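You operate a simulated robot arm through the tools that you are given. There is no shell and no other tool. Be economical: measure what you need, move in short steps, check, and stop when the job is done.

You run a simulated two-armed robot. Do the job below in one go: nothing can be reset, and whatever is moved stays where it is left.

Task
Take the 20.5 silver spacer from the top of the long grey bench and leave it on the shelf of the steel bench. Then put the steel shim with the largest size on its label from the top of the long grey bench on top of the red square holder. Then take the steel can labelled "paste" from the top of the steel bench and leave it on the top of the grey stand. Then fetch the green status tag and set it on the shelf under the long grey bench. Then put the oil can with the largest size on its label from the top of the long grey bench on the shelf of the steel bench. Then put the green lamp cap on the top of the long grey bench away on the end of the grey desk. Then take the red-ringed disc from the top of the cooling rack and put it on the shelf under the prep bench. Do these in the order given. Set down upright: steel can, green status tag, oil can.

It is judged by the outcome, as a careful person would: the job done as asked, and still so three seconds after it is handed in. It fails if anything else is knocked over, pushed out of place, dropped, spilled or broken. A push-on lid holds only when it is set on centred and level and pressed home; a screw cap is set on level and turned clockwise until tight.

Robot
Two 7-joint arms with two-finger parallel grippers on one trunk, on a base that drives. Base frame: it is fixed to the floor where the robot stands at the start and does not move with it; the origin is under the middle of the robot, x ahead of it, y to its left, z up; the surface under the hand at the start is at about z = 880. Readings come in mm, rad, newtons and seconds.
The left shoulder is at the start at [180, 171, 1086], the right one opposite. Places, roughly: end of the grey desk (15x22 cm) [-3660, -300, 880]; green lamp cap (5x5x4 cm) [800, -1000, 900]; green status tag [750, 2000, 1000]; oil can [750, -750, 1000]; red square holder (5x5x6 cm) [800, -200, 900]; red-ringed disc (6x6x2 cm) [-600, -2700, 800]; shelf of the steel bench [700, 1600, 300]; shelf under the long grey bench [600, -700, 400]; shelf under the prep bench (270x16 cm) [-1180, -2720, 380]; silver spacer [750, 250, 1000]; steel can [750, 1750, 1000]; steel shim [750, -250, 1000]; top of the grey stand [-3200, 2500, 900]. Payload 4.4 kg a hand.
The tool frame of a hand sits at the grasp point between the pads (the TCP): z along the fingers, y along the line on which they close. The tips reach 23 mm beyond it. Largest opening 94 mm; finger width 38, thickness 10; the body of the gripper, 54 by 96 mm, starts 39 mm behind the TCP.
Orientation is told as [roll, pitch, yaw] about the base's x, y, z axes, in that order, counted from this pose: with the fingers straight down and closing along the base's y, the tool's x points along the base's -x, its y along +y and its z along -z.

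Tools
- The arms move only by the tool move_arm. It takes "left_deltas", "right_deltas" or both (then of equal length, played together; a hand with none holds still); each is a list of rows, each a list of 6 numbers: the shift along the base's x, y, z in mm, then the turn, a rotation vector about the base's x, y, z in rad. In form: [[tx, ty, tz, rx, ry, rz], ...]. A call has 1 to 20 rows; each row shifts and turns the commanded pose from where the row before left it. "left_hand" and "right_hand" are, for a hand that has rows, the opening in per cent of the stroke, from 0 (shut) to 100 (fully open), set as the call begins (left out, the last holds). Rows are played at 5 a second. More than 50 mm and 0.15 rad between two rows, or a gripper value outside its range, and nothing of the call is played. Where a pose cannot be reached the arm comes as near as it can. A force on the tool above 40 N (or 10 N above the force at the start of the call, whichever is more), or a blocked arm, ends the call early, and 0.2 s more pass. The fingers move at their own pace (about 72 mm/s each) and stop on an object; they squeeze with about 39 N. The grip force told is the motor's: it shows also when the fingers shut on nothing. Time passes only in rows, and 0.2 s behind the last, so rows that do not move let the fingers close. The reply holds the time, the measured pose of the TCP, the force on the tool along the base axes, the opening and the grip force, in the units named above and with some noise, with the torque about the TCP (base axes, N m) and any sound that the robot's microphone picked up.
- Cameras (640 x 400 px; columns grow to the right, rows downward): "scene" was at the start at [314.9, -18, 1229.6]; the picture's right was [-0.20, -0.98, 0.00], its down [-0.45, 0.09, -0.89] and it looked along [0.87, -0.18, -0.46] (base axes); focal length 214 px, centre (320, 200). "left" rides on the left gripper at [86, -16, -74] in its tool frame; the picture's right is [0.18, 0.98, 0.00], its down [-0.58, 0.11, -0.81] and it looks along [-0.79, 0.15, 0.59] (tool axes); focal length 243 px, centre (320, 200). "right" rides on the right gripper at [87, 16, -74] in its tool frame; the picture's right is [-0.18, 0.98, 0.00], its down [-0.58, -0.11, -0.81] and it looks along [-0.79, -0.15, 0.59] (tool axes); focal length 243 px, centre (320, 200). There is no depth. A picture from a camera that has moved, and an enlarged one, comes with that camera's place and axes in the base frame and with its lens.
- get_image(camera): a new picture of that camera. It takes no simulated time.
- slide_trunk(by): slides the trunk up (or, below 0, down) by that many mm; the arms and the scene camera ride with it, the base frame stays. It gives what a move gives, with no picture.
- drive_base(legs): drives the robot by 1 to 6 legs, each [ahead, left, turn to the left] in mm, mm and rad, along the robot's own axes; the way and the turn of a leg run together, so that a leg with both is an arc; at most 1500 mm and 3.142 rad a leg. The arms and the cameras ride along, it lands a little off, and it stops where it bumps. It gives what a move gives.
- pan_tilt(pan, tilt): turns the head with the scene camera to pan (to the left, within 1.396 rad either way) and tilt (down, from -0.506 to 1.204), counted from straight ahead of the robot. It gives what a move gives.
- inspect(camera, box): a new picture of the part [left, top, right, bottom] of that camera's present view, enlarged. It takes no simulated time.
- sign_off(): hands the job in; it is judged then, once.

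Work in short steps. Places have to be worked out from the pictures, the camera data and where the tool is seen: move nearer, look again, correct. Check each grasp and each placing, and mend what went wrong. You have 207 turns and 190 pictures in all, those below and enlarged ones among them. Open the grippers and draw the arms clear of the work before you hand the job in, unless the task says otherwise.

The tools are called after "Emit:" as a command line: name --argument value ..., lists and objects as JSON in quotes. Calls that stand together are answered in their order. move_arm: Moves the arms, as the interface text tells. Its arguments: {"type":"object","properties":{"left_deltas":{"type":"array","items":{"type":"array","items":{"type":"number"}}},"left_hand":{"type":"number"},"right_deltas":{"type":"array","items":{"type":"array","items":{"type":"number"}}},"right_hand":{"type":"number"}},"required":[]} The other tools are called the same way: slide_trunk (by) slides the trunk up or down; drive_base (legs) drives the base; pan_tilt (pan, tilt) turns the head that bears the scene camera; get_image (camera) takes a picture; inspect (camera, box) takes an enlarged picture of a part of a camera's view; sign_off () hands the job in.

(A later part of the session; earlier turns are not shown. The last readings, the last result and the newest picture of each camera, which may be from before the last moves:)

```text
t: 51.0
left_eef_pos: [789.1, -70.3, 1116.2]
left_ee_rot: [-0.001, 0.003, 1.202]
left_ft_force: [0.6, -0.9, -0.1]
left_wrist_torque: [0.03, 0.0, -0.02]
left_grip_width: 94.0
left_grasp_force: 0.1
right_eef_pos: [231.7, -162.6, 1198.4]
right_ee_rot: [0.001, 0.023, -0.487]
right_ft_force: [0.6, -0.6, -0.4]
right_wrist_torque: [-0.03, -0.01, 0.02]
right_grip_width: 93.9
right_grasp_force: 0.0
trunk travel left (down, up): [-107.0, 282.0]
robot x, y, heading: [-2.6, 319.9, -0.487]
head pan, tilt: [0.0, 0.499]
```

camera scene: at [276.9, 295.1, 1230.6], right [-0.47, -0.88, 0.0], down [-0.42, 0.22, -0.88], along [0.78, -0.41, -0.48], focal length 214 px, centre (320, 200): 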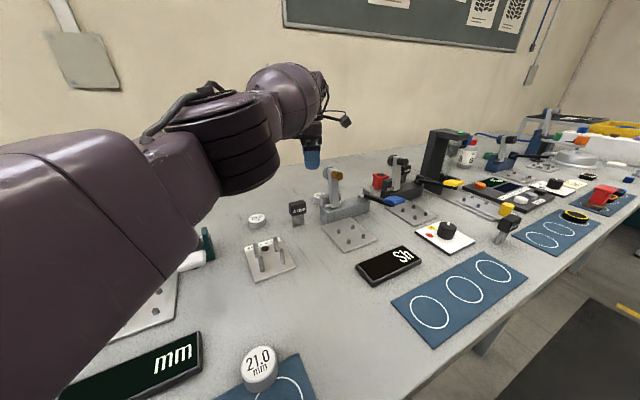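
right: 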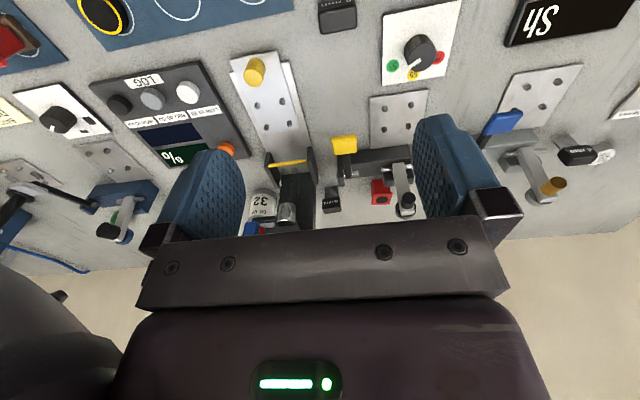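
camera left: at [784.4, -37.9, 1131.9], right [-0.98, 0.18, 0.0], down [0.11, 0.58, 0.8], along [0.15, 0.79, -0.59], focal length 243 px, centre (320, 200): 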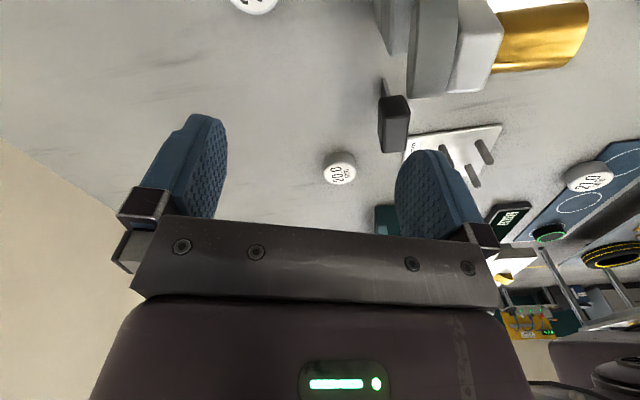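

Now move to above the spacer (842, -8).

Emit:
move_arm --left_deltas '[[25, 30, 0, 0, 0, 0], [27, 32, -20, 0, 0, 0], [0, 0, -30, 0, 0, 0], [0, 0, 0, 0, 0, 0]]'

Emit:
get_image --camera "left"

Emit:
get_image --camera "scene"

```text
t: 52.0
left_eef_pos: [842.5, -5.4, 1065.7]
left_ee_rot: [-0.001, 0.004, 1.199]
left_ft_force: [-0.3, -0.2, -0.2]
left_wrist_torque: [0.02, -0.01, 0.03]
left_grip_width: 94.0
left_grasp_force: 0.0
right_eef_pos: [231.2, -162.4, 1199.4]
right_ee_rot: [-0.001, 0.022, -0.486]
right_ft_force: [-0.3, 0.3, 0.8]
right_wrist_torque: [-0.01, -0.02, 0.03]
right_grip_width: 93.9
right_grasp_force: 0.0
trunk travel left (down, up): [-107.0, 282.0]
robot x, y, heading: [-2.2, 321.1, -0.484]
head pan, tilt: [0.0, 0.499]
```

```text
159 pictures are left
camera left: at [826.5, -91.3, 1140.3], right [-0.98, 0.18, 0.0], down [0.11, 0.58, 0.8], along [0.15, 0.79, -0.59], focal length 243 px, centre (320, 200)
```

left: 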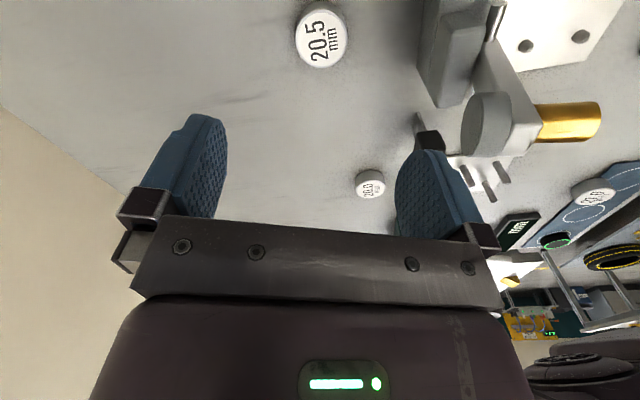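

```text
158 pictures are left
camera scene: at [276.9, 174.8, 1230.7], right [-0.47, -0.88, 0.0], down [-0.42, 0.22, -0.88], along [0.78, -0.41, -0.48], focal length 214 px, centre (320, 200)
```

scene: 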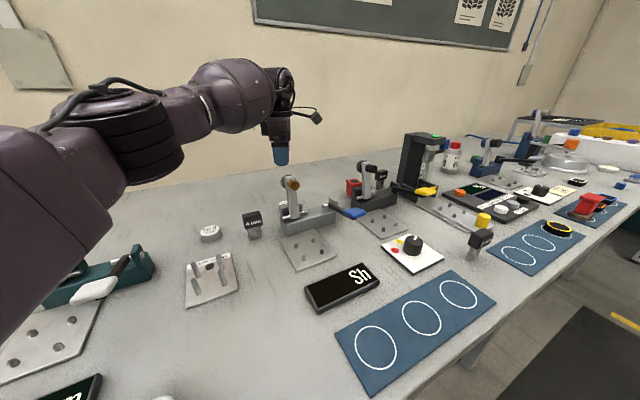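

The forearm now comes from the left, clear of the grey lever. I descend part way and check the elbow against the teal clamp.

Emit:
move_arm --left_deltas '[[0, 0, -35, 0, 0, 0], [0, 0, -35, 0, 0, 0], [0, 0, 0, 0, 0, 0]]'

Emit:
get_image --camera "scene"

Emit:
get_image --camera "left"

```text
t: 52.8
left_eef_pos: [841.8, -7.4, 997.0]
left_ee_rot: [-0.003, 0.004, 1.201]
left_ft_force: [0.4, -0.7, 0.4]
left_wrist_torque: [0.01, -0.02, -0.02]
left_grip_width: 94.2
left_grasp_force: 0.0
right_eef_pos: [230.9, -163.7, 1199.3]
right_ee_rot: [-0.001, 0.023, -0.487]
right_ft_force: [0.4, 0.6, 0.4]
right_wrist_torque: [-0.01, -0.01, 0.02]
right_grip_width: 94.2
right_grasp_force: 0.2
trunk travel left (down, up): [-107.0, 282.0]
robot x, y, heading: [1.5, 322.5, -0.487]
head pan, tilt: [0.0, 0.499]
```

```text
157 pictures are left
camera scene: at [276.8, 174.8, 1230.7], right [-0.47, -0.88, 0.0], down [-0.42, 0.22, -0.88], along [0.78, -0.41, -0.48], focal length 214 px, centre (320, 200)
```

scene: 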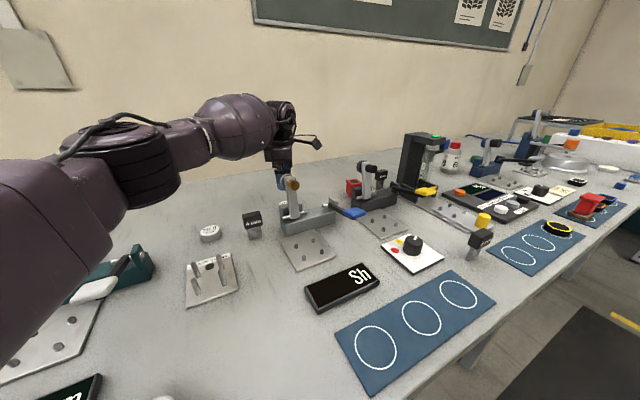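

```text
156 pictures are left
camera left: at [826.8, -91.9, 1070.0], right [-0.98, 0.18, 0.0], down [0.11, 0.58, 0.8], along [0.15, 0.79, -0.59], focal length 243 px, centre (320, 200)
```

left: 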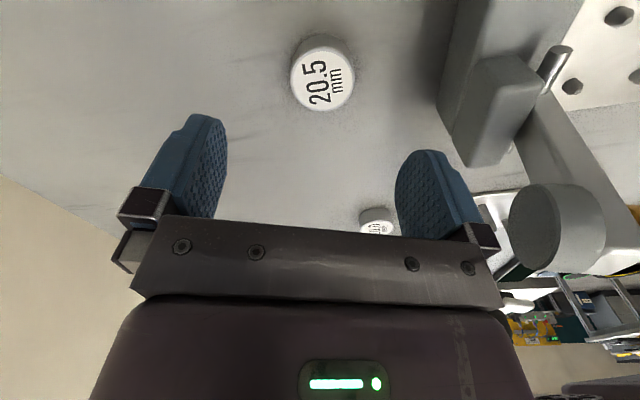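

The elbow is around y≈280, far from the teal lever (y≈450). I continue down to 935 and then 908.

Emit:
move_arm --left_deltas '[[0, 0, -32, 0, 0, 0], [0, 0, -30, 0, 0, 0], [0, 0, 0, 0, 0, 0]]'

Emit:
get_image --camera "left"

Emit:
get_image --camera "scene"

```text
t: 53.6
left_eef_pos: [840.8, -9.9, 933.9]
left_ee_rot: [-0.003, 0.003, 1.199]
left_ft_force: [-0.2, 0.5, 1.4]
left_wrist_torque: [0.0, 0.02, 0.02]
left_grip_width: 94.2
left_grasp_force: 0.1
right_eef_pos: [229.8, -162.0, 1198.2]
right_ee_rot: [0.001, 0.023, -0.486]
right_ft_force: [-0.4, -0.8, 0.3]
right_wrist_torque: [-0.01, -0.01, 0.01]
right_grip_width: 94.0
right_grasp_force: 0.0
trunk travel left (down, up): [-107.0, 282.0]
robot x, y, heading: [-0.7, 321.7, -0.491]
head pan, tilt: [0.0, 0.499]
```

```text
155 pictures are left
camera left: at [825.2, -94.1, 1008.3], right [-0.98, 0.18, 0.0], down [0.11, 0.58, 0.8], along [0.15, 0.79, -0.59], focal length 243 px, centre (320, 200)
```

left: 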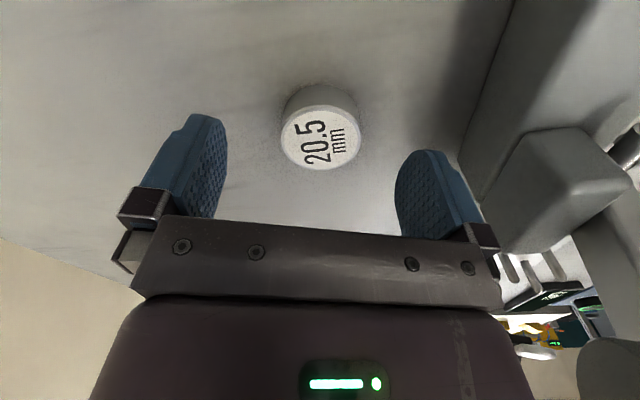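

```text
154 pictures are left
camera scene: at [277.0, 174.7, 1230.6], right [-0.47, -0.88, 0.0], down [-0.42, 0.22, -0.88], along [0.78, -0.41, -0.48], focal length 214 px, centre (320, 200)
```

scene: 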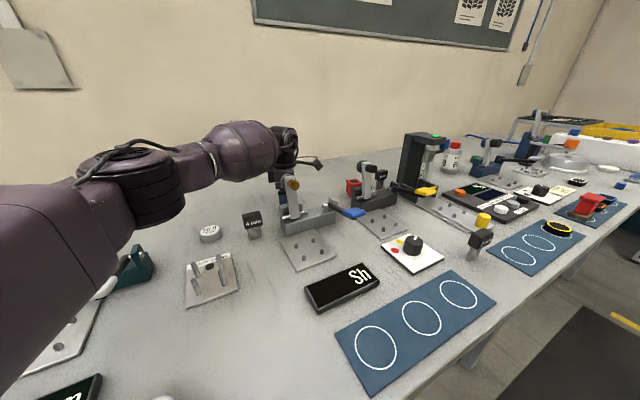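

Centred. Final descent and close.

Emit:
move_arm --left_deltas '[[0, 0, -14, 0, 0, 0], [0, 0, -12, 0, 0, 0], [0, 0, 0, 0, 0, 0]]'

Emit:
move_arm --left_deltas '[[0, 0, 0, 0, 0, 0], [0, 0, 0, 0, 0, 0], [0, 0, 0, 0, 0, 0], [0, 0, 0, 0, 0, 0]]' --left_hand 0

Emit:
get_image --camera "left"

```text
t: 54.4
left_eef_pos: [841.4, -8.2, 907.8]
left_ee_rot: [0.0, 0.003, 1.2]
left_ft_force: [0.1, 0.5, 0.2]
left_wrist_torque: [0.03, -0.02, 0.0]
left_grip_width: 94.2
left_grasp_force: 0.1
right_eef_pos: [229.9, -161.8, 1198.7]
right_ee_rot: [-0.001, 0.025, -0.486]
right_ft_force: [0.0, -0.2, 0.6]
right_wrist_torque: [0.01, 0.04, 0.03]
right_grip_width: 93.9
right_grasp_force: 0.1
trunk travel left (down, up): [-107.0, 282.0]
robot x, y, heading: [-2.3, 321.2, -0.486]
head pan, tilt: [0.0, 0.499]
```

```text
t: 55.4
left_eef_pos: [839.9, -8.8, 907.9]
left_ee_rot: [0.0, 0.002, 1.201]
left_ft_force: [1.0, 0.3, -0.4]
left_wrist_torque: [-0.03, -0.01, -0.01]
left_grip_width: 45.5
left_grasp_force: 39.2
right_eef_pos: [231.7, -163.9, 1198.4]
right_ee_rot: [0.0, 0.025, -0.488]
right_ft_force: [-0.7, 0.0, -0.3]
right_wrist_torque: [-0.01, 0.04, 0.01]
right_grip_width: 93.7
right_grasp_force: 0.0
trunk travel left (down, up): [-107.0, 282.0]
robot x, y, heading: [-3.2, 318.9, -0.484]
head pan, tilt: [0.0, 0.499]
```

```text
153 pictures are left
camera left: at [825.2, -94.0, 981.9], right [-0.98, 0.18, 0.0], down [0.11, 0.58, 0.8], along [0.15, 0.79, -0.59], focal length 243 px, centre (320, 200)
```

left: 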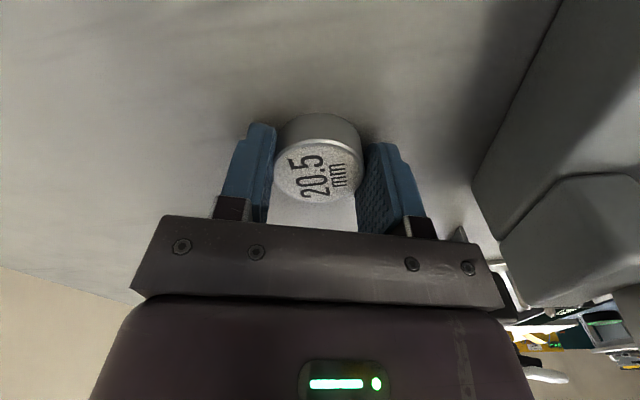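

Grasped (45.5 mm). I lift straight up and withdraw to the comfortable pose.

Emit:
move_arm --left_deltas '[[0, 0, 20, 0, 0, 0], [0, 0, 45, 0, 0, 0], [0, 0, 45, 0, 0, 0], [0, 0, 45, 0, 0, 0], [0, 0, 45, 0, 0, 0], [0, 0, 30, 0, 0, 0]]'

Emit:
move_arm --left_deltas '[[-21, 12.5, 1, 0, 0, -0.1406], [-21, 12.5, 1, 0, 0, -0.1406], [-21, 12.5, 1, 0, 0, -0.1406], [-21, 12.5, 1, 0, 0, -0.1406], [-21, 12.5, 1, 0, 0, -0.1406], [-21, 12.5, 1, 0, 0, -0.1406], [-21, 12.5, 1, 0, 0, -0.1406], [-21, 12.5, 1, 0, 0, -0.1406], [-21, 12.5, 1, 0, 0, -0.1406], [-21, 12.5, 1, 0, 0, -0.1406], [-21, 12.5, 1, 0, 0, -0.1406], [-21, 12.5, 1, 0, 0, -0.1406], [0, 0, 0, 0, 0, 0]]'

Emit:
get_image --camera "scene"

```text
t: 56.8
left_eef_pos: [838.3, -5.9, 1138.5]
left_ee_rot: [-0.001, 0.004, 1.199]
left_ft_force: [-0.5, -0.2, -1.9]
left_wrist_torque: [-0.01, 0.02, -0.01]
left_grip_width: 45.5
left_grasp_force: 39.1
right_eef_pos: [229.7, -163.6, 1198.2]
right_ee_rot: [-0.001, 0.023, -0.488]
right_ft_force: [-0.4, -0.2, 1.1]
right_wrist_torque: [0.02, 0.02, -0.03]
right_grip_width: 94.2
right_grasp_force: 0.0
trunk travel left (down, up): [-107.0, 282.0]
robot x, y, heading: [-1.6, 316.5, -0.488]
head pan, tilt: [0.0, 0.499]
```

```text
t: 59.6
left_eef_pos: [589.7, 140.9, 1148.6]
left_ee_rot: [0.001, 0.003, -0.489]
left_ft_force: [0.7, -0.2, -1.0]
left_wrist_torque: [0.0, 0.01, 0.01]
left_grip_width: 45.5
left_grasp_force: 38.8
right_eef_pos: [230.8, -163.8, 1198.4]
right_ee_rot: [0.0, 0.025, -0.487]
right_ft_force: [0.3, 0.0, 0.4]
right_wrist_torque: [0.03, 0.02, -0.01]
right_grip_width: 94.1
right_grasp_force: 0.1
trunk travel left (down, up): [-107.0, 282.0]
robot x, y, heading: [-2.6, 318.6, -0.492]
head pan, tilt: [0.0, 0.499]
```

```text
152 pictures are left
camera scene: at [277.7, 174.3, 1230.2], right [-0.47, -0.88, 0.0], down [-0.42, 0.22, -0.88], along [0.78, -0.41, -0.48], focal length 214 px, centre (320, 200)
```

scene: 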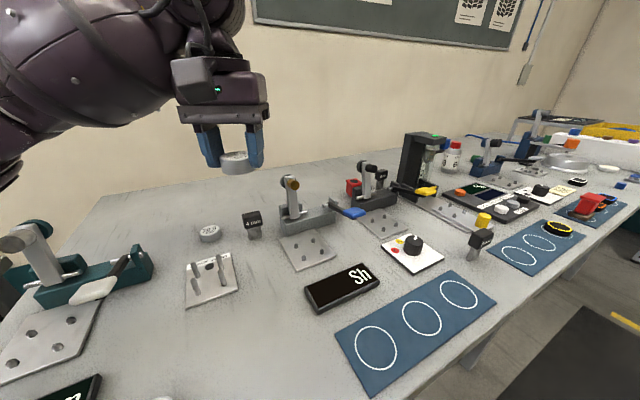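

Spacer held. I drive back, straighten, and move left in front of the steel bench to look at its shelf.

Emit:
drive_base --legs '[[-450, 0, 0], [0, 0, 0.49], [0, 900, 0]]'

Emit:
pan_tilt --pan 0.0 --tilt 0.6

Emit:
get_image --camera "scene"

```text
t: 71.5
left_eef_pos: [213.9, 1529.8, 1149.2]
left_ee_rot: [0.001, 0.003, -0.007]
left_ft_force: [-0.2, 0.5, -0.7]
left_wrist_torque: [-0.01, -0.01, 0.01]
left_grip_width: 45.6
left_grasp_force: 38.8
right_eef_pos: [35.7, 1095.3, 1197.6]
right_ee_rot: [0.0, 0.024, -0.009]
right_ft_force: [-0.4, -0.5, 0.3]
right_wrist_torque: [0.0, 0.0, -0.01]
right_grip_width: 94.0
right_grasp_force: 0.1
trunk travel left (down, up): [-107.0, 282.0]
robot x, y, heading: [-396.5, 1419.0, -0.008]
head pan, tilt: [0.0, 0.499]
```

```text
t: 72.2
left_eef_pos: [213.1, 1529.1, 1148.9]
left_ee_rot: [0.0, 0.005, -0.009]
left_ft_force: [0.0, 0.0, -1.4]
left_wrist_torque: [-0.01, 0.0, 0.0]
left_grip_width: 45.8
left_grasp_force: 39.8
right_eef_pos: [35.3, 1094.6, 1198.9]
right_ee_rot: [0.0, 0.024, -0.008]
right_ft_force: [0.1, -0.5, -0.2]
right_wrist_torque: [0.02, -0.02, 0.0]
right_grip_width: 94.0
right_grasp_force: 0.2
trunk travel left (down, up): [-107.0, 282.0]
robot x, y, heading: [-393.5, 1417.0, -0.008]
head pan, tilt: [0.0, 0.6]
```

```text
151 pictures are left
camera scene: at [-80.7, 1415.9, 1221.2], right [-0.01, -1.0, 0.0], down [-0.56, 0.0, -0.83], along [0.83, -0.01, -0.56], focal length 214 px, centre (320, 200)
```

scene: 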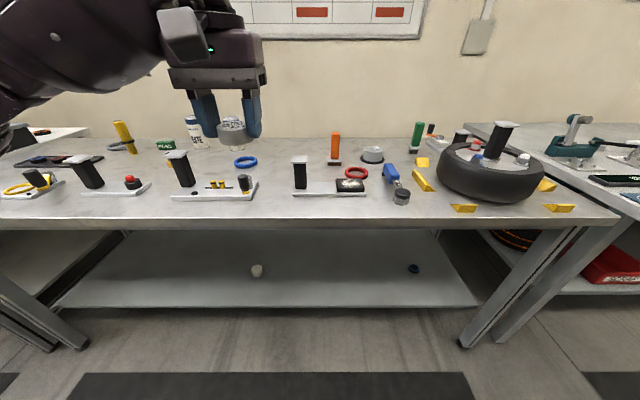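

Shelf: front edge x≈444, z≈300, a white piece near (620,1727) and a blue one near y≈930; I'll place at about (530, 1530). First I lower the hand in front of the bench edge (x≈327).

Emit:
move_arm --left_deltas '[[0, 0, -49, 0, 0, 0], [0, 0, -49, 0, 0, 0], [0, 0, -49, 0, 0, 0], [0, 0, -49, 0, 0, 0], [0, 0, -49, 0, 0, 0], [0, 0, -49, 0, 0, 0], [0, 0, -49, 0, 0, 0], [0, 0, -49, 0, 0, 0], [0, 0, -49, 0, 0, 0], [0, 0, -49, 0, 0, 0], [0, 0, -49, 0, 0, 0], [0, 0, 0, 0, 0, 0]]'

Emit:
get_image --camera "scene"

Emit:
get_image --camera "left"

```text
t: 74.8
left_eef_pos: [214.9, 1531.0, 610.5]
left_ee_rot: [0.0, 0.002, -0.012]
left_ft_force: [0.6, 0.2, -1.1]
left_wrist_torque: [0.02, 0.01, -0.02]
left_grip_width: 45.8
left_grasp_force: 39.6
right_eef_pos: [35.7, 1094.5, 1198.1]
right_ee_rot: [0.001, 0.024, -0.008]
right_ft_force: [-0.2, -0.1, 0.5]
right_wrist_torque: [-0.02, -0.02, -0.01]
right_grip_width: 94.1
right_grasp_force: 0.1
trunk travel left (down, up): [-107.0, 282.0]
robot x, y, heading: [-391.0, 1418.5, -0.011]
head pan, tilt: [0.0, 0.6]
```

```text
150 pictures are left
camera scene: at [-81.3, 1415.9, 1221.5], right [-0.01, -1.0, 0.0], down [-0.56, 0.0, -0.83], along [0.83, -0.01, -0.56], focal length 214 px, centre (320, 200)
```

scene: 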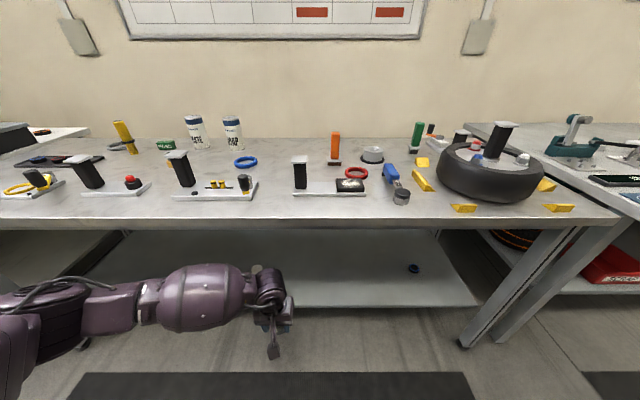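

```text
149 pictures are left
camera left: at [128.7, 1516.6, 685.3], right [-0.17, 0.98, 0.0], down [0.58, 0.1, 0.81], along [0.79, 0.14, -0.59], focal length 243 px, centre (320, 200)
```

left: 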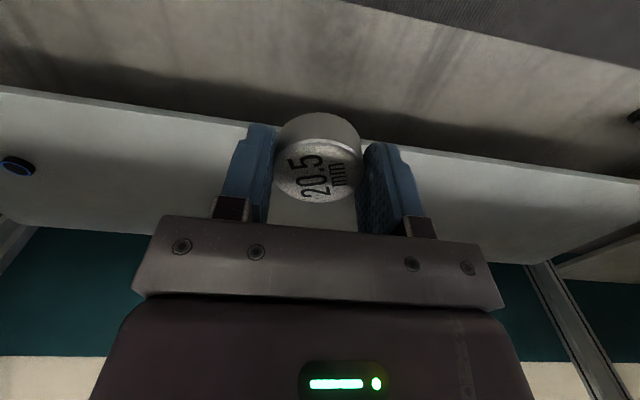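

Shelf edge ≈ x 438, z≈300 confirmed. I lower to ~440, then drive ahead 200 mm.

Emit:
move_arm --left_deltas '[[0, 0, -45, 0, 0, 0], [0, 0, -45, 0, 0, 0], [0, 0, -45, 0, 0, 0], [0, 0, -25, 0, 0, 0], [0, 0, 0, 0, 0, 0]]'

Emit:
drive_base --legs '[[200, 0, 0]]'

Emit:
get_image --camera "left"

Emit:
get_image --camera "scene"

```text
t: 76.0
left_eef_pos: [212.7, 1529.0, 451.7]
left_ee_rot: [-0.001, 0.003, -0.009]
left_ft_force: [-0.4, -0.1, -1.2]
left_wrist_torque: [0.0, -0.01, 0.03]
left_grip_width: 45.4
left_grasp_force: 39.1
right_eef_pos: [35.6, 1095.1, 1198.0]
right_ee_rot: [0.0, 0.025, -0.009]
right_ft_force: [1.2, 0.8, 0.1]
right_wrist_torque: [-0.02, 0.01, 0.02]
right_grip_width: 94.0
right_grasp_force: 0.1
trunk travel left (down, up): [-107.0, 282.0]
robot x, y, heading: [-389.3, 1418.4, -0.006]
head pan, tilt: [0.0, 0.6]
```

```text
t: 77.5
left_eef_pos: [412.6, 1525.8, 451.7]
left_ee_rot: [0.002, 0.003, -0.014]
left_ft_force: [-0.1, -0.6, -0.9]
left_wrist_torque: [-0.04, -0.03, -0.01]
left_grip_width: 45.6
left_grasp_force: 38.2
right_eef_pos: [234.6, 1092.5, 1198.1]
right_ee_rot: [0.0, 0.025, -0.012]
right_ft_force: [0.3, -0.8, 0.0]
right_wrist_torque: [-0.03, -0.01, -0.02]
right_grip_width: 93.9
right_grasp_force: 0.1
trunk travel left (down, up): [-107.0, 282.0]
robot x, y, heading: [-192.6, 1413.3, -0.011]
head pan, tilt: [0.0, 0.6]
```

```text
148 pictures are left
camera left: at [326.8, 1510.6, 525.4], right [-0.17, 0.99, 0.0], down [0.59, 0.1, 0.8], along [0.79, 0.14, -0.59], focal length 243 px, centre (320, 200)
```

left: 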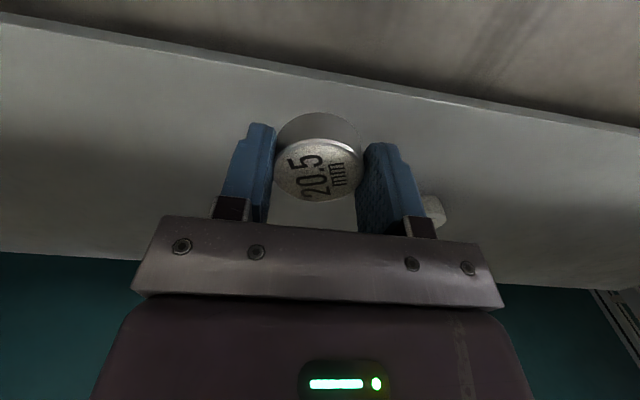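

```text
147 pictures are left
camera scene: at [119.0, 1412.7, 1221.0], right [-0.01, -1.0, 0.0], down [-0.57, 0.01, -0.82], along [0.82, -0.01, -0.57], focal length 214 px, centre (320, 200)
```

scene: 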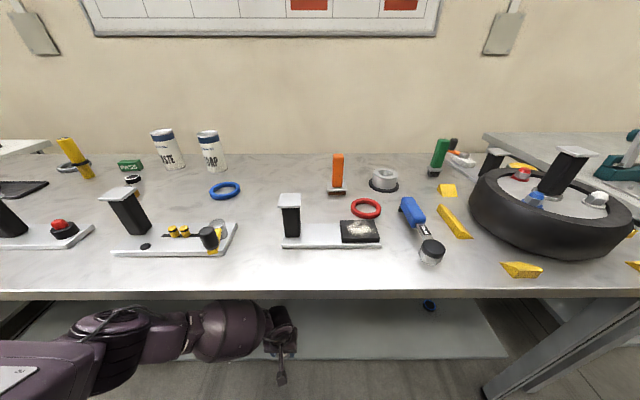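

Shelf spans x≈436–894 here. I extend 120 mm in and lower to ~350.

Emit:
move_arm --left_deltas '[[40, 0, 0, 0, 0, 0], [40, 0, 0, 0, 0, 0], [40, 0, -20, 0, 0, 0], [0, 0, -40, 0, 0, 0], [0, 0, -40, 0, 0, 0], [0, 0, 0, 0, 0, 0]]'

Emit:
get_image --camera "left"

```text
t: 79.0
left_eef_pos: [482.1, 1524.7, 394.7]
left_ee_rot: [0.0, 0.001, -0.014]
left_ft_force: [-0.7, 0.4, -0.2]
left_wrist_torque: [-0.03, 0.02, 0.02]
left_grip_width: 45.7
left_grasp_force: 39.3
left hand out of reach, approached as far as the arm can: row 3, 4, 5
right_eef_pos: [233.9, 1091.6, 1199.7]
right_ee_rot: [0.0, 0.024, -0.012]
right_ft_force: [0.6, 0.4, 0.5]
right_wrist_torque: [-0.02, -0.04, 0.0]
right_grip_width: 94.1
right_grasp_force: 0.1
trunk travel left (down, up): [-107.0, 282.0]
robot x, y, heading: [-192.8, 1415.1, -0.011]
head pan, tilt: [0.0, 0.6]
```

```text
146 pictures are left
camera left: at [396.2, 1512.0, 468.1], right [-0.17, 0.99, 0.0], down [0.58, 0.1, 0.81], along [0.79, 0.14, -0.59], focal length 243 px, centre (320, 200)
```

left: 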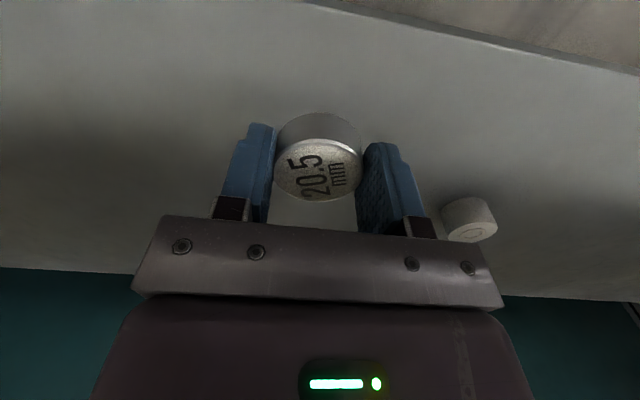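

At the reach limit. I retract and rise slightly, lower the trunk 90 mm, and drive ahead a little.

Emit:
move_arm --left_deltas '[[-30, 0, 40, 0, 0, 0], [-30, 0, 45, 0, 0, 0], [0, 0, 0, 0, 0, 0]]'

Emit:
slide_trunk --by -90

Emit:
drive_base --legs '[[80, 0, 0]]'

Emit:
get_image --camera "scene"

```text
refused: row 2 steps farther than a row can; nothing moved
```

```text
t: 79.8
left_eef_pos: [474.3, 1525.2, 325.9]
left_ee_rot: [-0.004, 0.025, -0.012]
left_ft_force: [3.5, -1.5, 11.2]
left_wrist_torque: [0.14, -0.02, -0.06]
left_grip_width: 45.2
left_grasp_force: 39.0
right_eef_pos: [267.7, 1091.0, 1105.4]
right_ee_rot: [0.001, 0.147, -0.012]
right_ft_force: [-0.7, -0.1, 0.3]
right_wrist_torque: [-0.02, -0.04, 0.0]
right_grip_width: 94.0
right_grasp_force: 0.0
trunk travel left (down, up): [-47.0, 341.0]
robot x, y, heading: [-188.6, 1416.7, -0.011]
head pan, tilt: [0.0, 0.6]
stopped: the force on the tool passed its limit at 90 N (the readings are from after the stop); the commanded pose is now the measured one
```

```text
t: 80.7
left_eef_pos: [503.4, 1525.4, 324.9]
left_ee_rot: [-0.006, 0.032, -0.004]
left_ft_force: [-2.4, 4.9, 31.7]
left_wrist_torque: [0.54, -0.21, 0.05]
left_grip_width: 45.2
left_grasp_force: 38.6
right_eef_pos: [301.6, 1091.3, 1106.8]
right_ee_rot: [0.004, 0.15, -0.009]
right_ft_force: [0.2, -0.1, 0.4]
right_wrist_torque: [-0.01, 0.01, -0.02]
right_grip_width: 93.8
right_grasp_force: 0.0
trunk travel left (down, up): [-47.0, 341.0]
robot x, y, heading: [-160.1, 1414.2, -0.008]
head pan, tilt: [0.0, 0.6]
stopped in leg 1: the force on the tool passed its limit at 134 N (the readings are from after the stop); the commanded pose is now the measured one
```

```text
145 pictures are left
camera scene: at [204.2, 1412.5, 1146.9], right [-0.01, -1.0, 0.0], down [-0.56, 0.0, -0.83], along [0.83, -0.01, -0.56], focal length 214 px, centre (320, 200)
```

scene: 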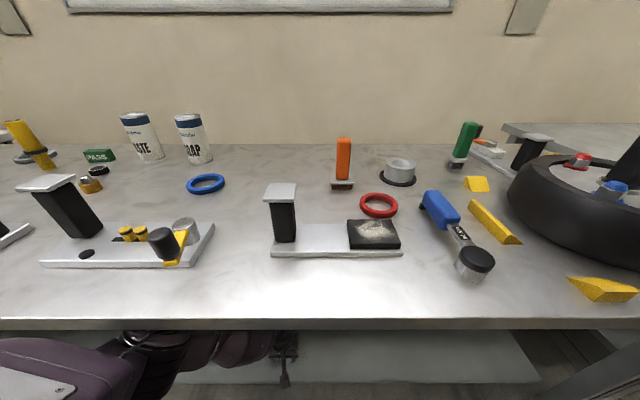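

My combined calls pressed the spacer onto the shelf (its bottom is touching). I look at the hand view before releasing.

Emit:
move_arm --left_deltas '[[0, 0, 2, 0, 0, 0], [0, 0, 0, 0, 0, 0]]'

Emit:
get_image --camera "left"

```text
t: 81.3
left_eef_pos: [501.5, 1523.4, 325.6]
left_ee_rot: [-0.006, 0.032, -0.005]
left_ft_force: [13.0, 4.3, 33.8]
left_wrist_torque: [0.57, -0.73, -0.1]
left_grip_width: 45.4
left_grasp_force: 38.9
right_eef_pos: [301.7, 1089.5, 1106.3]
right_ee_rot: [0.003, 0.148, -0.011]
right_ft_force: [-0.3, -0.2, -0.1]
right_wrist_torque: [-0.02, -0.05, -0.01]
right_grip_width: 94.1
right_grasp_force: 0.0
trunk travel left (down, up): [-47.0, 341.0]
robot x, y, heading: [-158.6, 1412.6, -0.01]
head pan, tilt: [0.0, 0.6]
```

```text
144 pictures are left
camera left: at [417.6, 1508.3, 402.5], right [-0.18, 0.98, 0.0], down [0.61, 0.11, 0.79], along [0.77, 0.14, -0.62], focal length 243 px, centre (320, 200)
```

left: 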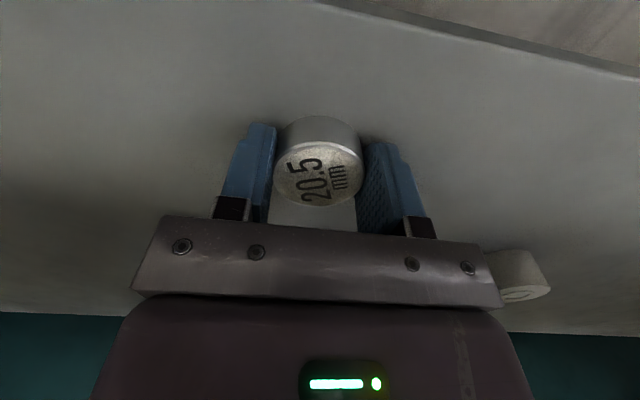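

Raise until the contact force falls off, then release.

Emit:
move_arm --left_deltas '[[0, 0, 2, 0, 0, 0], [0, 0, 2, 0, 0, 0], [0, 0, 0, 0, 0, 0]]'

```text
t: 82.1
left_eef_pos: [491.5, 1518.2, 326.8]
left_ee_rot: [-0.006, 0.044, -0.009]
left_ft_force: [7.9, 3.9, 22.1]
left_wrist_torque: [0.36, -0.7, 0.02]
left_grip_width: 45.3
left_grasp_force: 38.7
right_eef_pos: [299.3, 1087.6, 1105.6]
right_ee_rot: [0.005, 0.149, -0.011]
right_ft_force: [-1.1, -0.1, 0.1]
right_wrist_torque: [0.03, 0.0, -0.02]
right_grip_width: 94.4
right_grasp_force: 0.1
trunk travel left (down, up): [-47.0, 341.0]
robot x, y, heading: [-162.7, 1413.6, -0.008]
head pan, tilt: [0.0, 0.6]
```

Emit:
move_arm --left_deltas '[[0, 0, 3, 0, -0.02, 0], [0, 0, 3, 0, -0.02, 0], [0, 0, 0, 0, 0, 0]]'

```text
t: 82.9
left_eef_pos: [477.6, 1508.6, 325.3]
left_ee_rot: [-0.013, 0.022, -0.017]
left_ft_force: [9.1, 6.1, 29.9]
left_wrist_torque: [0.63, 0.01, -0.19]
left_grip_width: 45.6
left_grasp_force: 38.7
right_eef_pos: [298.7, 1085.6, 1103.8]
right_ee_rot: [0.008, 0.148, -0.011]
right_ft_force: [0.9, 1.1, 0.2]
right_wrist_torque: [0.0, -0.01, 0.0]
right_grip_width: 94.2
right_grasp_force: 0.1
trunk travel left (down, up): [-47.0, 341.0]
robot x, y, heading: [-159.5, 1418.2, -0.013]
head pan, tilt: [0.0, 0.6]
```

The spacer sits on the shelf 40 mm inside the edge. I release here.

Emit:
move_arm --left_deltas '[[0, 0, 0, 0, 0, 0], [0, 0, 0, 0, 0, 0], [0, 0, 0, 0, 0, 0]]' --left_hand 100

Emit:
get_image --camera "left"

```text
t: 83.9
left_eef_pos: [474.7, 1508.1, 326.2]
left_ee_rot: [-0.021, 0.027, -0.018]
left_ft_force: [-0.2, 0.4, 0.8]
left_wrist_torque: [0.01, 0.02, -0.01]
left_grip_width: 94.0
left_grasp_force: 0.0
right_eef_pos: [300.8, 1090.4, 1110.8]
right_ee_rot: [0.001, 0.141, -0.011]
right_ft_force: [0.1, -0.3, -0.8]
right_wrist_torque: [-0.03, -0.02, 0.0]
right_grip_width: 94.0
right_grasp_force: 0.0
trunk travel left (down, up): [-47.0, 341.0]
robot x, y, heading: [-158.0, 1417.8, -0.004]
head pan, tilt: [0.0, 0.6]
stopped in row 3 (left hand): the arm was blocked; the commanded pose is now the measured one
```

```text
143 pictures are left
camera left: at [391.3, 1496.6, 402.3], right [-0.17, 0.99, -0.01], down [0.61, 0.11, 0.79], along [0.78, 0.12, -0.62], focal length 243 px, centre (320, 200)
```

left: 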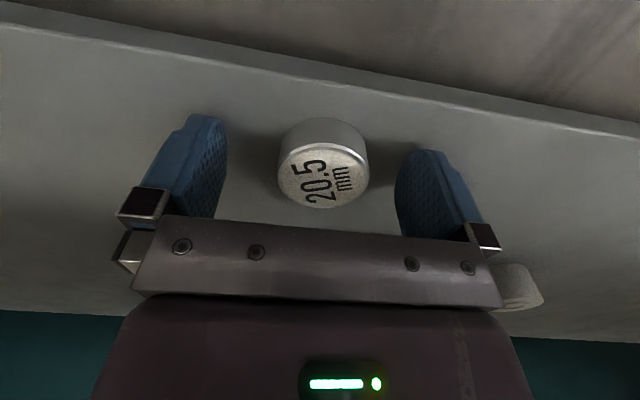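

Spacer is down flat on the shelf. The upper arm seems to lean on the bench edge; since the fingers straddle the spacer in y, I can back straight out.

Emit:
drive_base --legs '[[-40, 0, 0]]'

Emit:
get_image --camera "left"

```text
t: 84.8
left_eef_pos: [442.0, 1514.0, 324.3]
left_ee_rot: [-0.015, 0.023, -0.013]
left_ft_force: [0.1, 0.4, 0.1]
left_wrist_torque: [-0.01, 0.02, 0.0]
left_grip_width: 94.2
left_grasp_force: 0.2
right_eef_pos: [264.4, 1092.6, 1107.5]
right_ee_rot: [0.002, 0.15, -0.008]
right_ft_force: [-0.4, -0.6, -0.4]
right_wrist_torque: [0.03, -0.04, -0.01]
right_grip_width: 94.0
right_grasp_force: 0.0
trunk travel left (down, up): [-47.0, 341.0]
robot x, y, heading: [-197.5, 1414.7, -0.008]
head pan, tilt: [0.0, 0.6]
```

```text
142 pictures are left
camera left: at [357.9, 1501.9, 400.8], right [-0.17, 0.98, -0.01], down [0.6, 0.11, 0.79], along [0.78, 0.13, -0.61], focal length 243 px, centre (320, 200)
```

left: 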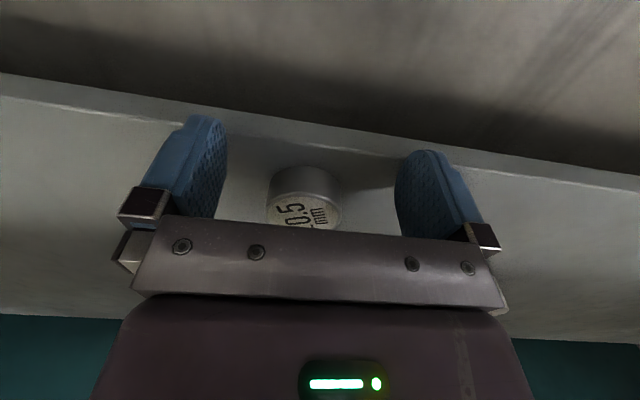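

Working. I back out further, clear of the shelf.

Emit:
drive_base --legs '[[-260, 0, 0]]'

Emit:
get_image --camera "left"

```text
t: 86.6
left_eef_pos: [184.1, 1516.8, 323.5]
left_ee_rot: [-0.017, 0.024, -0.01]
left_ft_force: [-0.1, -0.5, 0.7]
left_wrist_torque: [0.0, 0.01, 0.0]
left_grip_width: 94.1
left_grasp_force: 0.1
right_eef_pos: [8.8, 1094.0, 1106.2]
right_ee_rot: [0.001, 0.148, -0.007]
right_ft_force: [-0.3, 0.4, 0.2]
right_wrist_torque: [0.02, -0.03, 0.0]
right_grip_width: 94.1
right_grasp_force: 0.1
trunk travel left (down, up): [-47.0, 341.0]
robot x, y, heading: [-452.4, 1420.4, -0.001]
head pan, tilt: [0.0, 0.6]
```

```text
141 pictures are left
camera left: at [100.2, 1504.5, 400.3], right [-0.17, 0.98, -0.01], down [0.6, 0.12, 0.79], along [0.78, 0.13, -0.61], focal length 243 px, centre (320, 200)
```

left: 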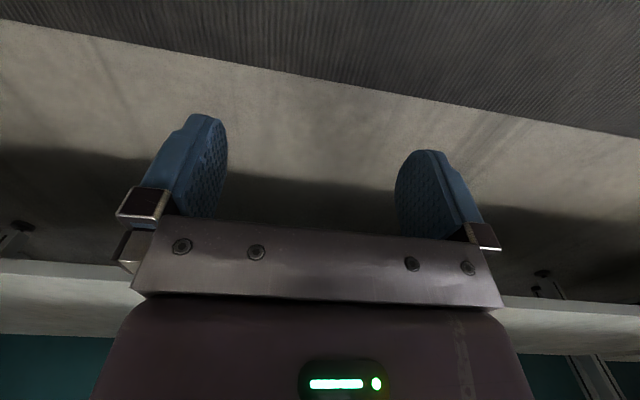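

Now raise the left hand in front of the bench and restore the trunk; then look.

Emit:
move_arm --left_deltas '[[0, 0, 49, 0, 0, 0], [0, 0, 49, 0, 0, 0], [0, 0, 49, 0, 0, 0], [0, 0, 49, 0, 0, 0], [0, 0, 49, 0, 0, 0], [0, 0, 49, 0, 0, 0], [0, 0, 49, 0, 0, 0], [0, 0, 49, 0, 0, 0], [0, 0, 49, 0, 0, 0], [0, 0, 49, 0, 0, 0], [0, 0, 49, 0, 0, 0], [0, 0, 49, 0, 0, 0], [0, 0, 49, 0, 0, 0], [0, 0, 49, 0, 0, 0], [0, 0, 49, 0, 0, 0], [0, 0, 35, 0, -0.024, 0], [0, 0, 0, 0.016, 0, 0]]'

Emit:
slide_trunk --by 60

Emit:
get_image --camera "scene"

```text
t: 90.2
left_eef_pos: [183.6, 1517.1, 1092.7]
left_ee_rot: [-0.001, 0.002, -0.01]
left_ft_force: [0.2, -0.5, -0.8]
left_wrist_torque: [0.01, 0.03, 0.0]
left_grip_width: 93.9
left_grasp_force: 0.0
right_eef_pos: [9.4, 1094.2, 1105.8]
right_ee_rot: [0.002, 0.151, -0.008]
right_ft_force: [-0.3, 0.0, 1.1]
right_wrist_torque: [0.01, -0.02, 0.01]
right_grip_width: 94.0
right_grasp_force: 0.0
trunk travel left (down, up): [-47.0, 341.0]
robot x, y, heading: [-455.6, 1415.6, -0.007]
head pan, tilt: [0.0, 0.6]
```

```text
t: 91.2
left_eef_pos: [186.5, 1517.9, 1151.3]
left_ee_rot: [-0.001, 0.004, -0.01]
left_ft_force: [0.8, -0.9, -0.5]
left_wrist_torque: [-0.03, -0.02, -0.03]
left_grip_width: 94.1
left_grasp_force: 0.0
right_eef_pos: [11.8, 1093.3, 1163.3]
right_ee_rot: [0.003, 0.155, -0.008]
right_ft_force: [1.6, -0.5, -1.7]
right_wrist_torque: [0.0, 0.07, 0.03]
right_grip_width: 93.8
right_grasp_force: 0.1
trunk travel left (down, up): [-107.0, 281.0]
robot x, y, heading: [-453.9, 1414.9, -0.009]
head pan, tilt: [0.0, 0.6]
```

```text
140 pictures are left
camera scene: at [-142.3, 1415.9, 1220.5], right [-0.01, -1.0, 0.0], down [-0.57, 0.0, -0.82], along [0.82, 0.0, -0.57], focal length 214 px, centre (320, 200)
```

scene: 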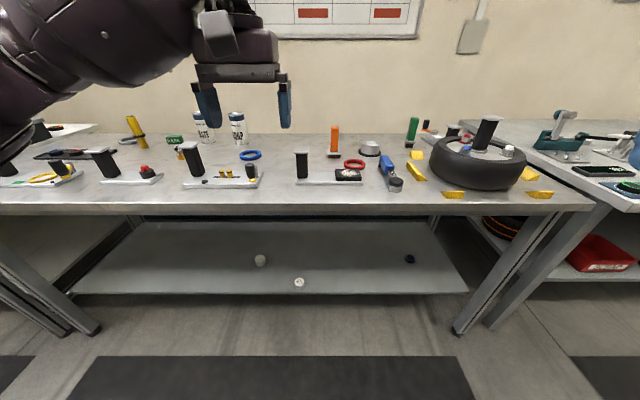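

Spacer visible on the shelf. Now I drive back right along the long bench to survey all shims and oil cans.

Emit:
drive_base --legs '[[0, -1500, 0], [0, -700, 0]]'

Emit:
get_image --camera "scene"

```text
t: 110.7
left_eef_pos: [164.8, -688.6, 1153.9]
left_ee_rot: [-0.002, -0.001, -0.018]
left_ft_force: [0.6, 0.7, -0.3]
left_wrist_torque: [0.01, 0.01, -0.01]
left_grip_width: 94.1
left_grasp_force: 0.1
right_eef_pos: [-15.1, -1110.7, 1166.0]
right_ee_rot: [0.002, 0.151, -0.014]
right_ft_force: [0.5, 0.1, -0.1]
right_wrist_torque: [-0.01, -0.03, -0.03]
right_grip_width: 93.8
right_grasp_force: 0.1
trunk travel left (down, up): [-107.0, 281.0]
robot x, y, heading: [-476.3, -785.7, -0.012]
head pan, tilt: [0.0, 0.6]
```

```text
139 pictures are left
camera scene: at [-164.5, -786.8, 1221.6], right [-0.01, -1.0, 0.0], down [-0.56, 0.01, -0.83], along [0.82, -0.01, -0.56], focal length 214 px, centre (320, 200)
```

scene: 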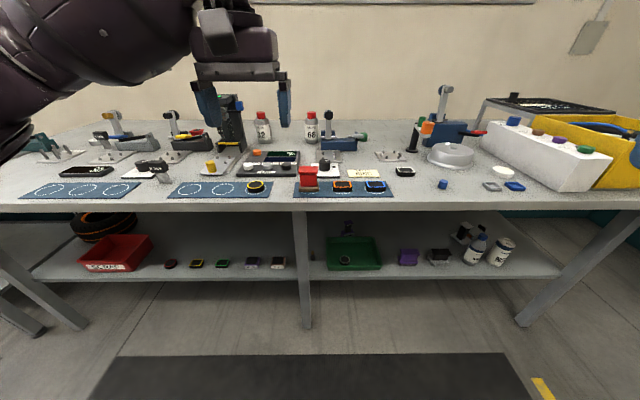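

Let me enlarge the bench top for shims, oil cans and the green lamp cap.

Emit:
inspect --camera "scene" --box '[20, 100, 300, 215]'

Emit:
inspect --camera "scene" --box '[240, 90, 520, 215]'

Emit:
inspect --camera "scene" --box '[440, 80, 640, 215]'

```text
2.29 times, centred on (160, 158) of scene
camera zoom: at [-164.5, -786.8, 1221.6], right [-0.01, -1.0, 0.0], down [-0.56, 0.01, -0.83], along [0.82, -0.01, -0.56], focal length 490 px, centre (686, 297)
```

zoom: 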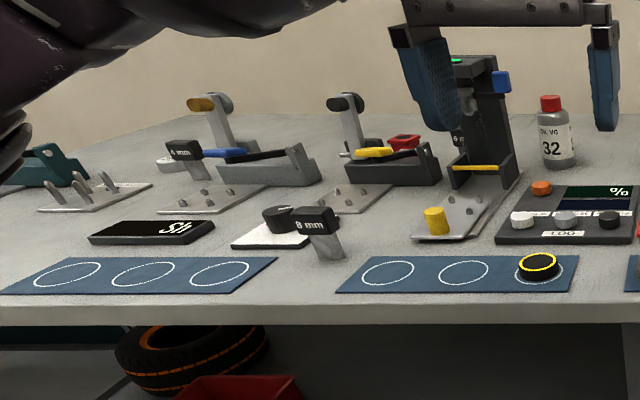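

```text
2.29 times, centred on (380, 152) of scene
camera zoom: at [-164.5, -786.8, 1221.6], right [-0.01, -1.0, 0.0], down [-0.56, 0.01, -0.83], along [0.82, -0.01, -0.56], focal length 490 px, centre (183, 309)
```

zoom: 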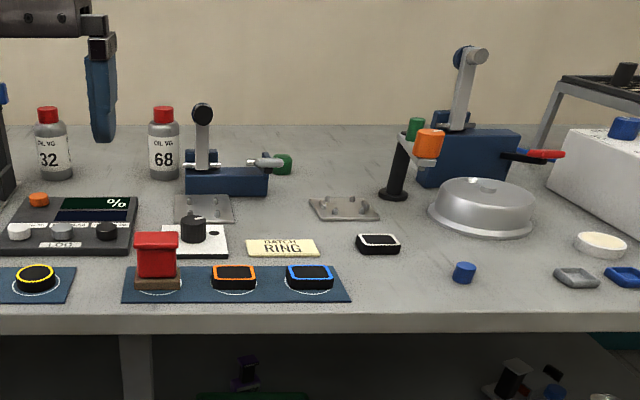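

```text
2.96 times, centred on (540, 148) of scene
camera zoom: at [-164.5, -786.8, 1221.6], right [-0.01, -1.0, 0.0], down [-0.56, 0.01, -0.83], along [0.82, -0.01, -0.56], focal length 636 px, centre (-332, 356)
```

zoom: 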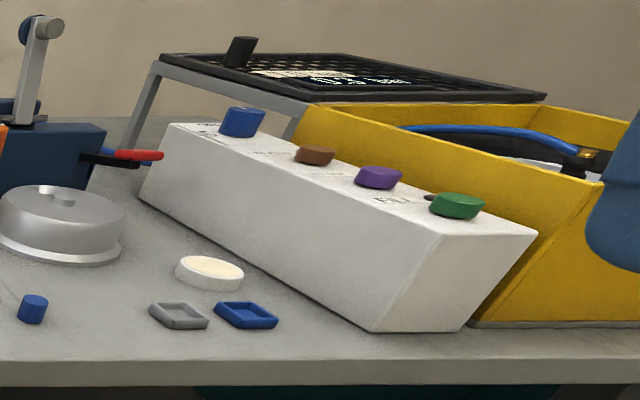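

Shims are 4, 6 and 8 mm; the 8 mm one stands at about (437,-307). Oil cans: 32 and 68. I drive to face the shim with the right arm.

Emit:
drive_base --legs '[[0, 666, 0], [320, 0, 0]]'

Emit:
pan_tilt --pan -0.2 --tilt 0.7

Emit:
get_image --camera "scene"

Emit:
get_image --camera "right"

```text
t: 118.7
left_eef_pos: [499.4, -42.7, 1153.6]
left_ee_rot: [0.001, 0.001, -0.027]
left_ft_force: [-0.2, 0.1, 0.2]
left_wrist_torque: [0.02, 0.03, -0.02]
left_grip_width: 94.1
left_grasp_force: 0.1
right_eef_pos: [318.9, -463.5, 1164.8]
right_ee_rot: [0.002, 0.149, -0.022]
right_ft_force: [-0.1, -0.1, -0.3]
right_wrist_torque: [-0.02, -0.01, -0.01]
right_grip_width: 93.9
right_grasp_force: 0.1
trunk travel left (down, up): [-107.0, 281.0]
robot x, y, heading: [-145.9, -134.2, -0.023]
head pan, tilt: [0.0, 0.6]
```

```text
t: 119.4
left_eef_pos: [499.8, -41.6, 1154.1]
left_ee_rot: [0.001, 0.0, -0.028]
left_ft_force: [-0.3, 0.8, 0.3]
left_wrist_torque: [0.01, -0.06, -0.01]
left_grip_width: 94.1
left_grasp_force: 0.2
right_eef_pos: [316.4, -462.4, 1166.8]
right_ee_rot: [0.001, 0.15, -0.024]
right_ft_force: [-0.4, 0.0, -0.6]
right_wrist_torque: [-0.02, 0.0, 0.02]
right_grip_width: 94.2
right_grasp_force: 0.0
trunk travel left (down, up): [-107.0, 281.0]
robot x, y, heading: [-141.8, -133.9, -0.019]
head pan, tilt: [-0.201, 0.7]
```

```text
135 pictures are left
camera scene: at [163.9, -155.4, 1213.0], right [-0.22, -0.98, 0.0], down [-0.63, 0.14, -0.77], along [0.75, -0.17, -0.64], focal length 214 px, centre (320, 200)
```

scene: 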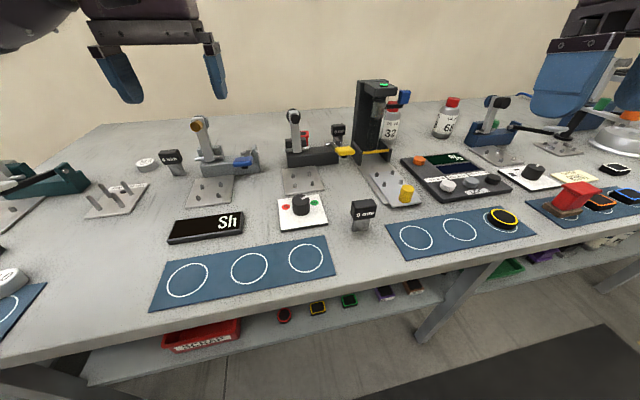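

```text
134 pictures are left
camera right: at [244.5, -443.9, 1252.7], right [0.21, 0.98, -0.03], down [0.69, -0.13, 0.71], along [0.69, -0.16, -0.7], focal length 243 px, centre (320, 200)
```

right: 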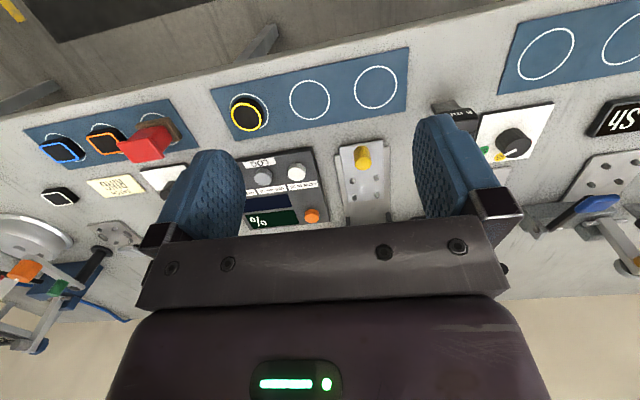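

Emit:
inspect --camera "scene" --box '[270, 90, 430, 250]'

Emit:
move_arm --right_deltas '[[20, 30, -10, 0, -0.05, 0], [20, 30, -10, 0, -0.05, 0], [20, 30, -10, 0, -0.05, 0], [10, 20, -10, 0, 0, 0], [0, 0, 0, 0, 0, 0]]'

Emit:
get_image --camera "right"

```text
2.50 times, centred on (350, 170) of scene
camera zoom: at [163.9, -155.4, 1213.0], right [-0.22, -0.98, 0.0], down [-0.63, 0.14, -0.77], along [0.75, -0.17, -0.64], focal length 536 px, centre (245, 275)
```

zoom: 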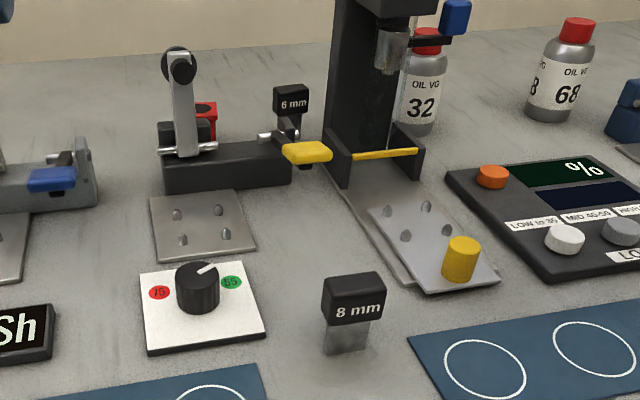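

```text
t: 120.6
left_eef_pos: [499.6, -42.7, 1154.5]
left_ee_rot: [0.0, 0.001, -0.028]
left_ft_force: [-0.8, 0.1, 0.6]
left_wrist_torque: [0.0, 0.03, -0.01]
left_grip_width: 94.1
left_grasp_force: 0.1
right_eef_pos: [387.3, -355.4, 1128.5]
right_ee_rot: [0.007, 0.001, -0.022]
right_ft_force: [0.2, 0.3, 0.1]
right_wrist_torque: [-0.02, 0.01, 0.01]
right_grip_width: 94.0
right_grasp_force: 0.1
trunk travel left (down, up): [-107.0, 281.0]
robot x, y, heading: [-145.4, -133.7, -0.02]
head pan, tilt: [-0.201, 0.7]
```

```text
132 pictures are left
camera right: at [302.7, -335.5, 1202.6], right [0.21, 0.98, 0.01], down [0.58, -0.13, 0.81], along [0.79, -0.16, -0.59], focal length 243 px, centre (320, 200)
```

right: 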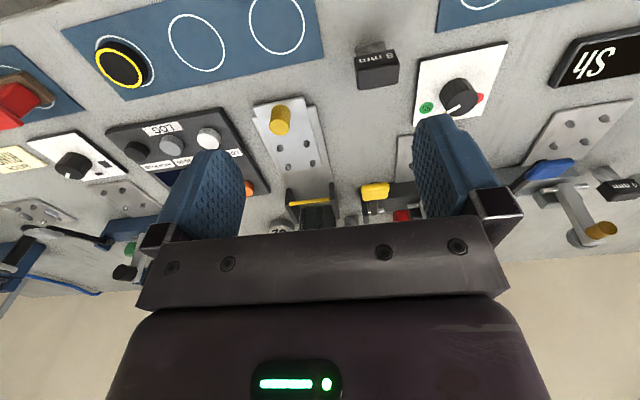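

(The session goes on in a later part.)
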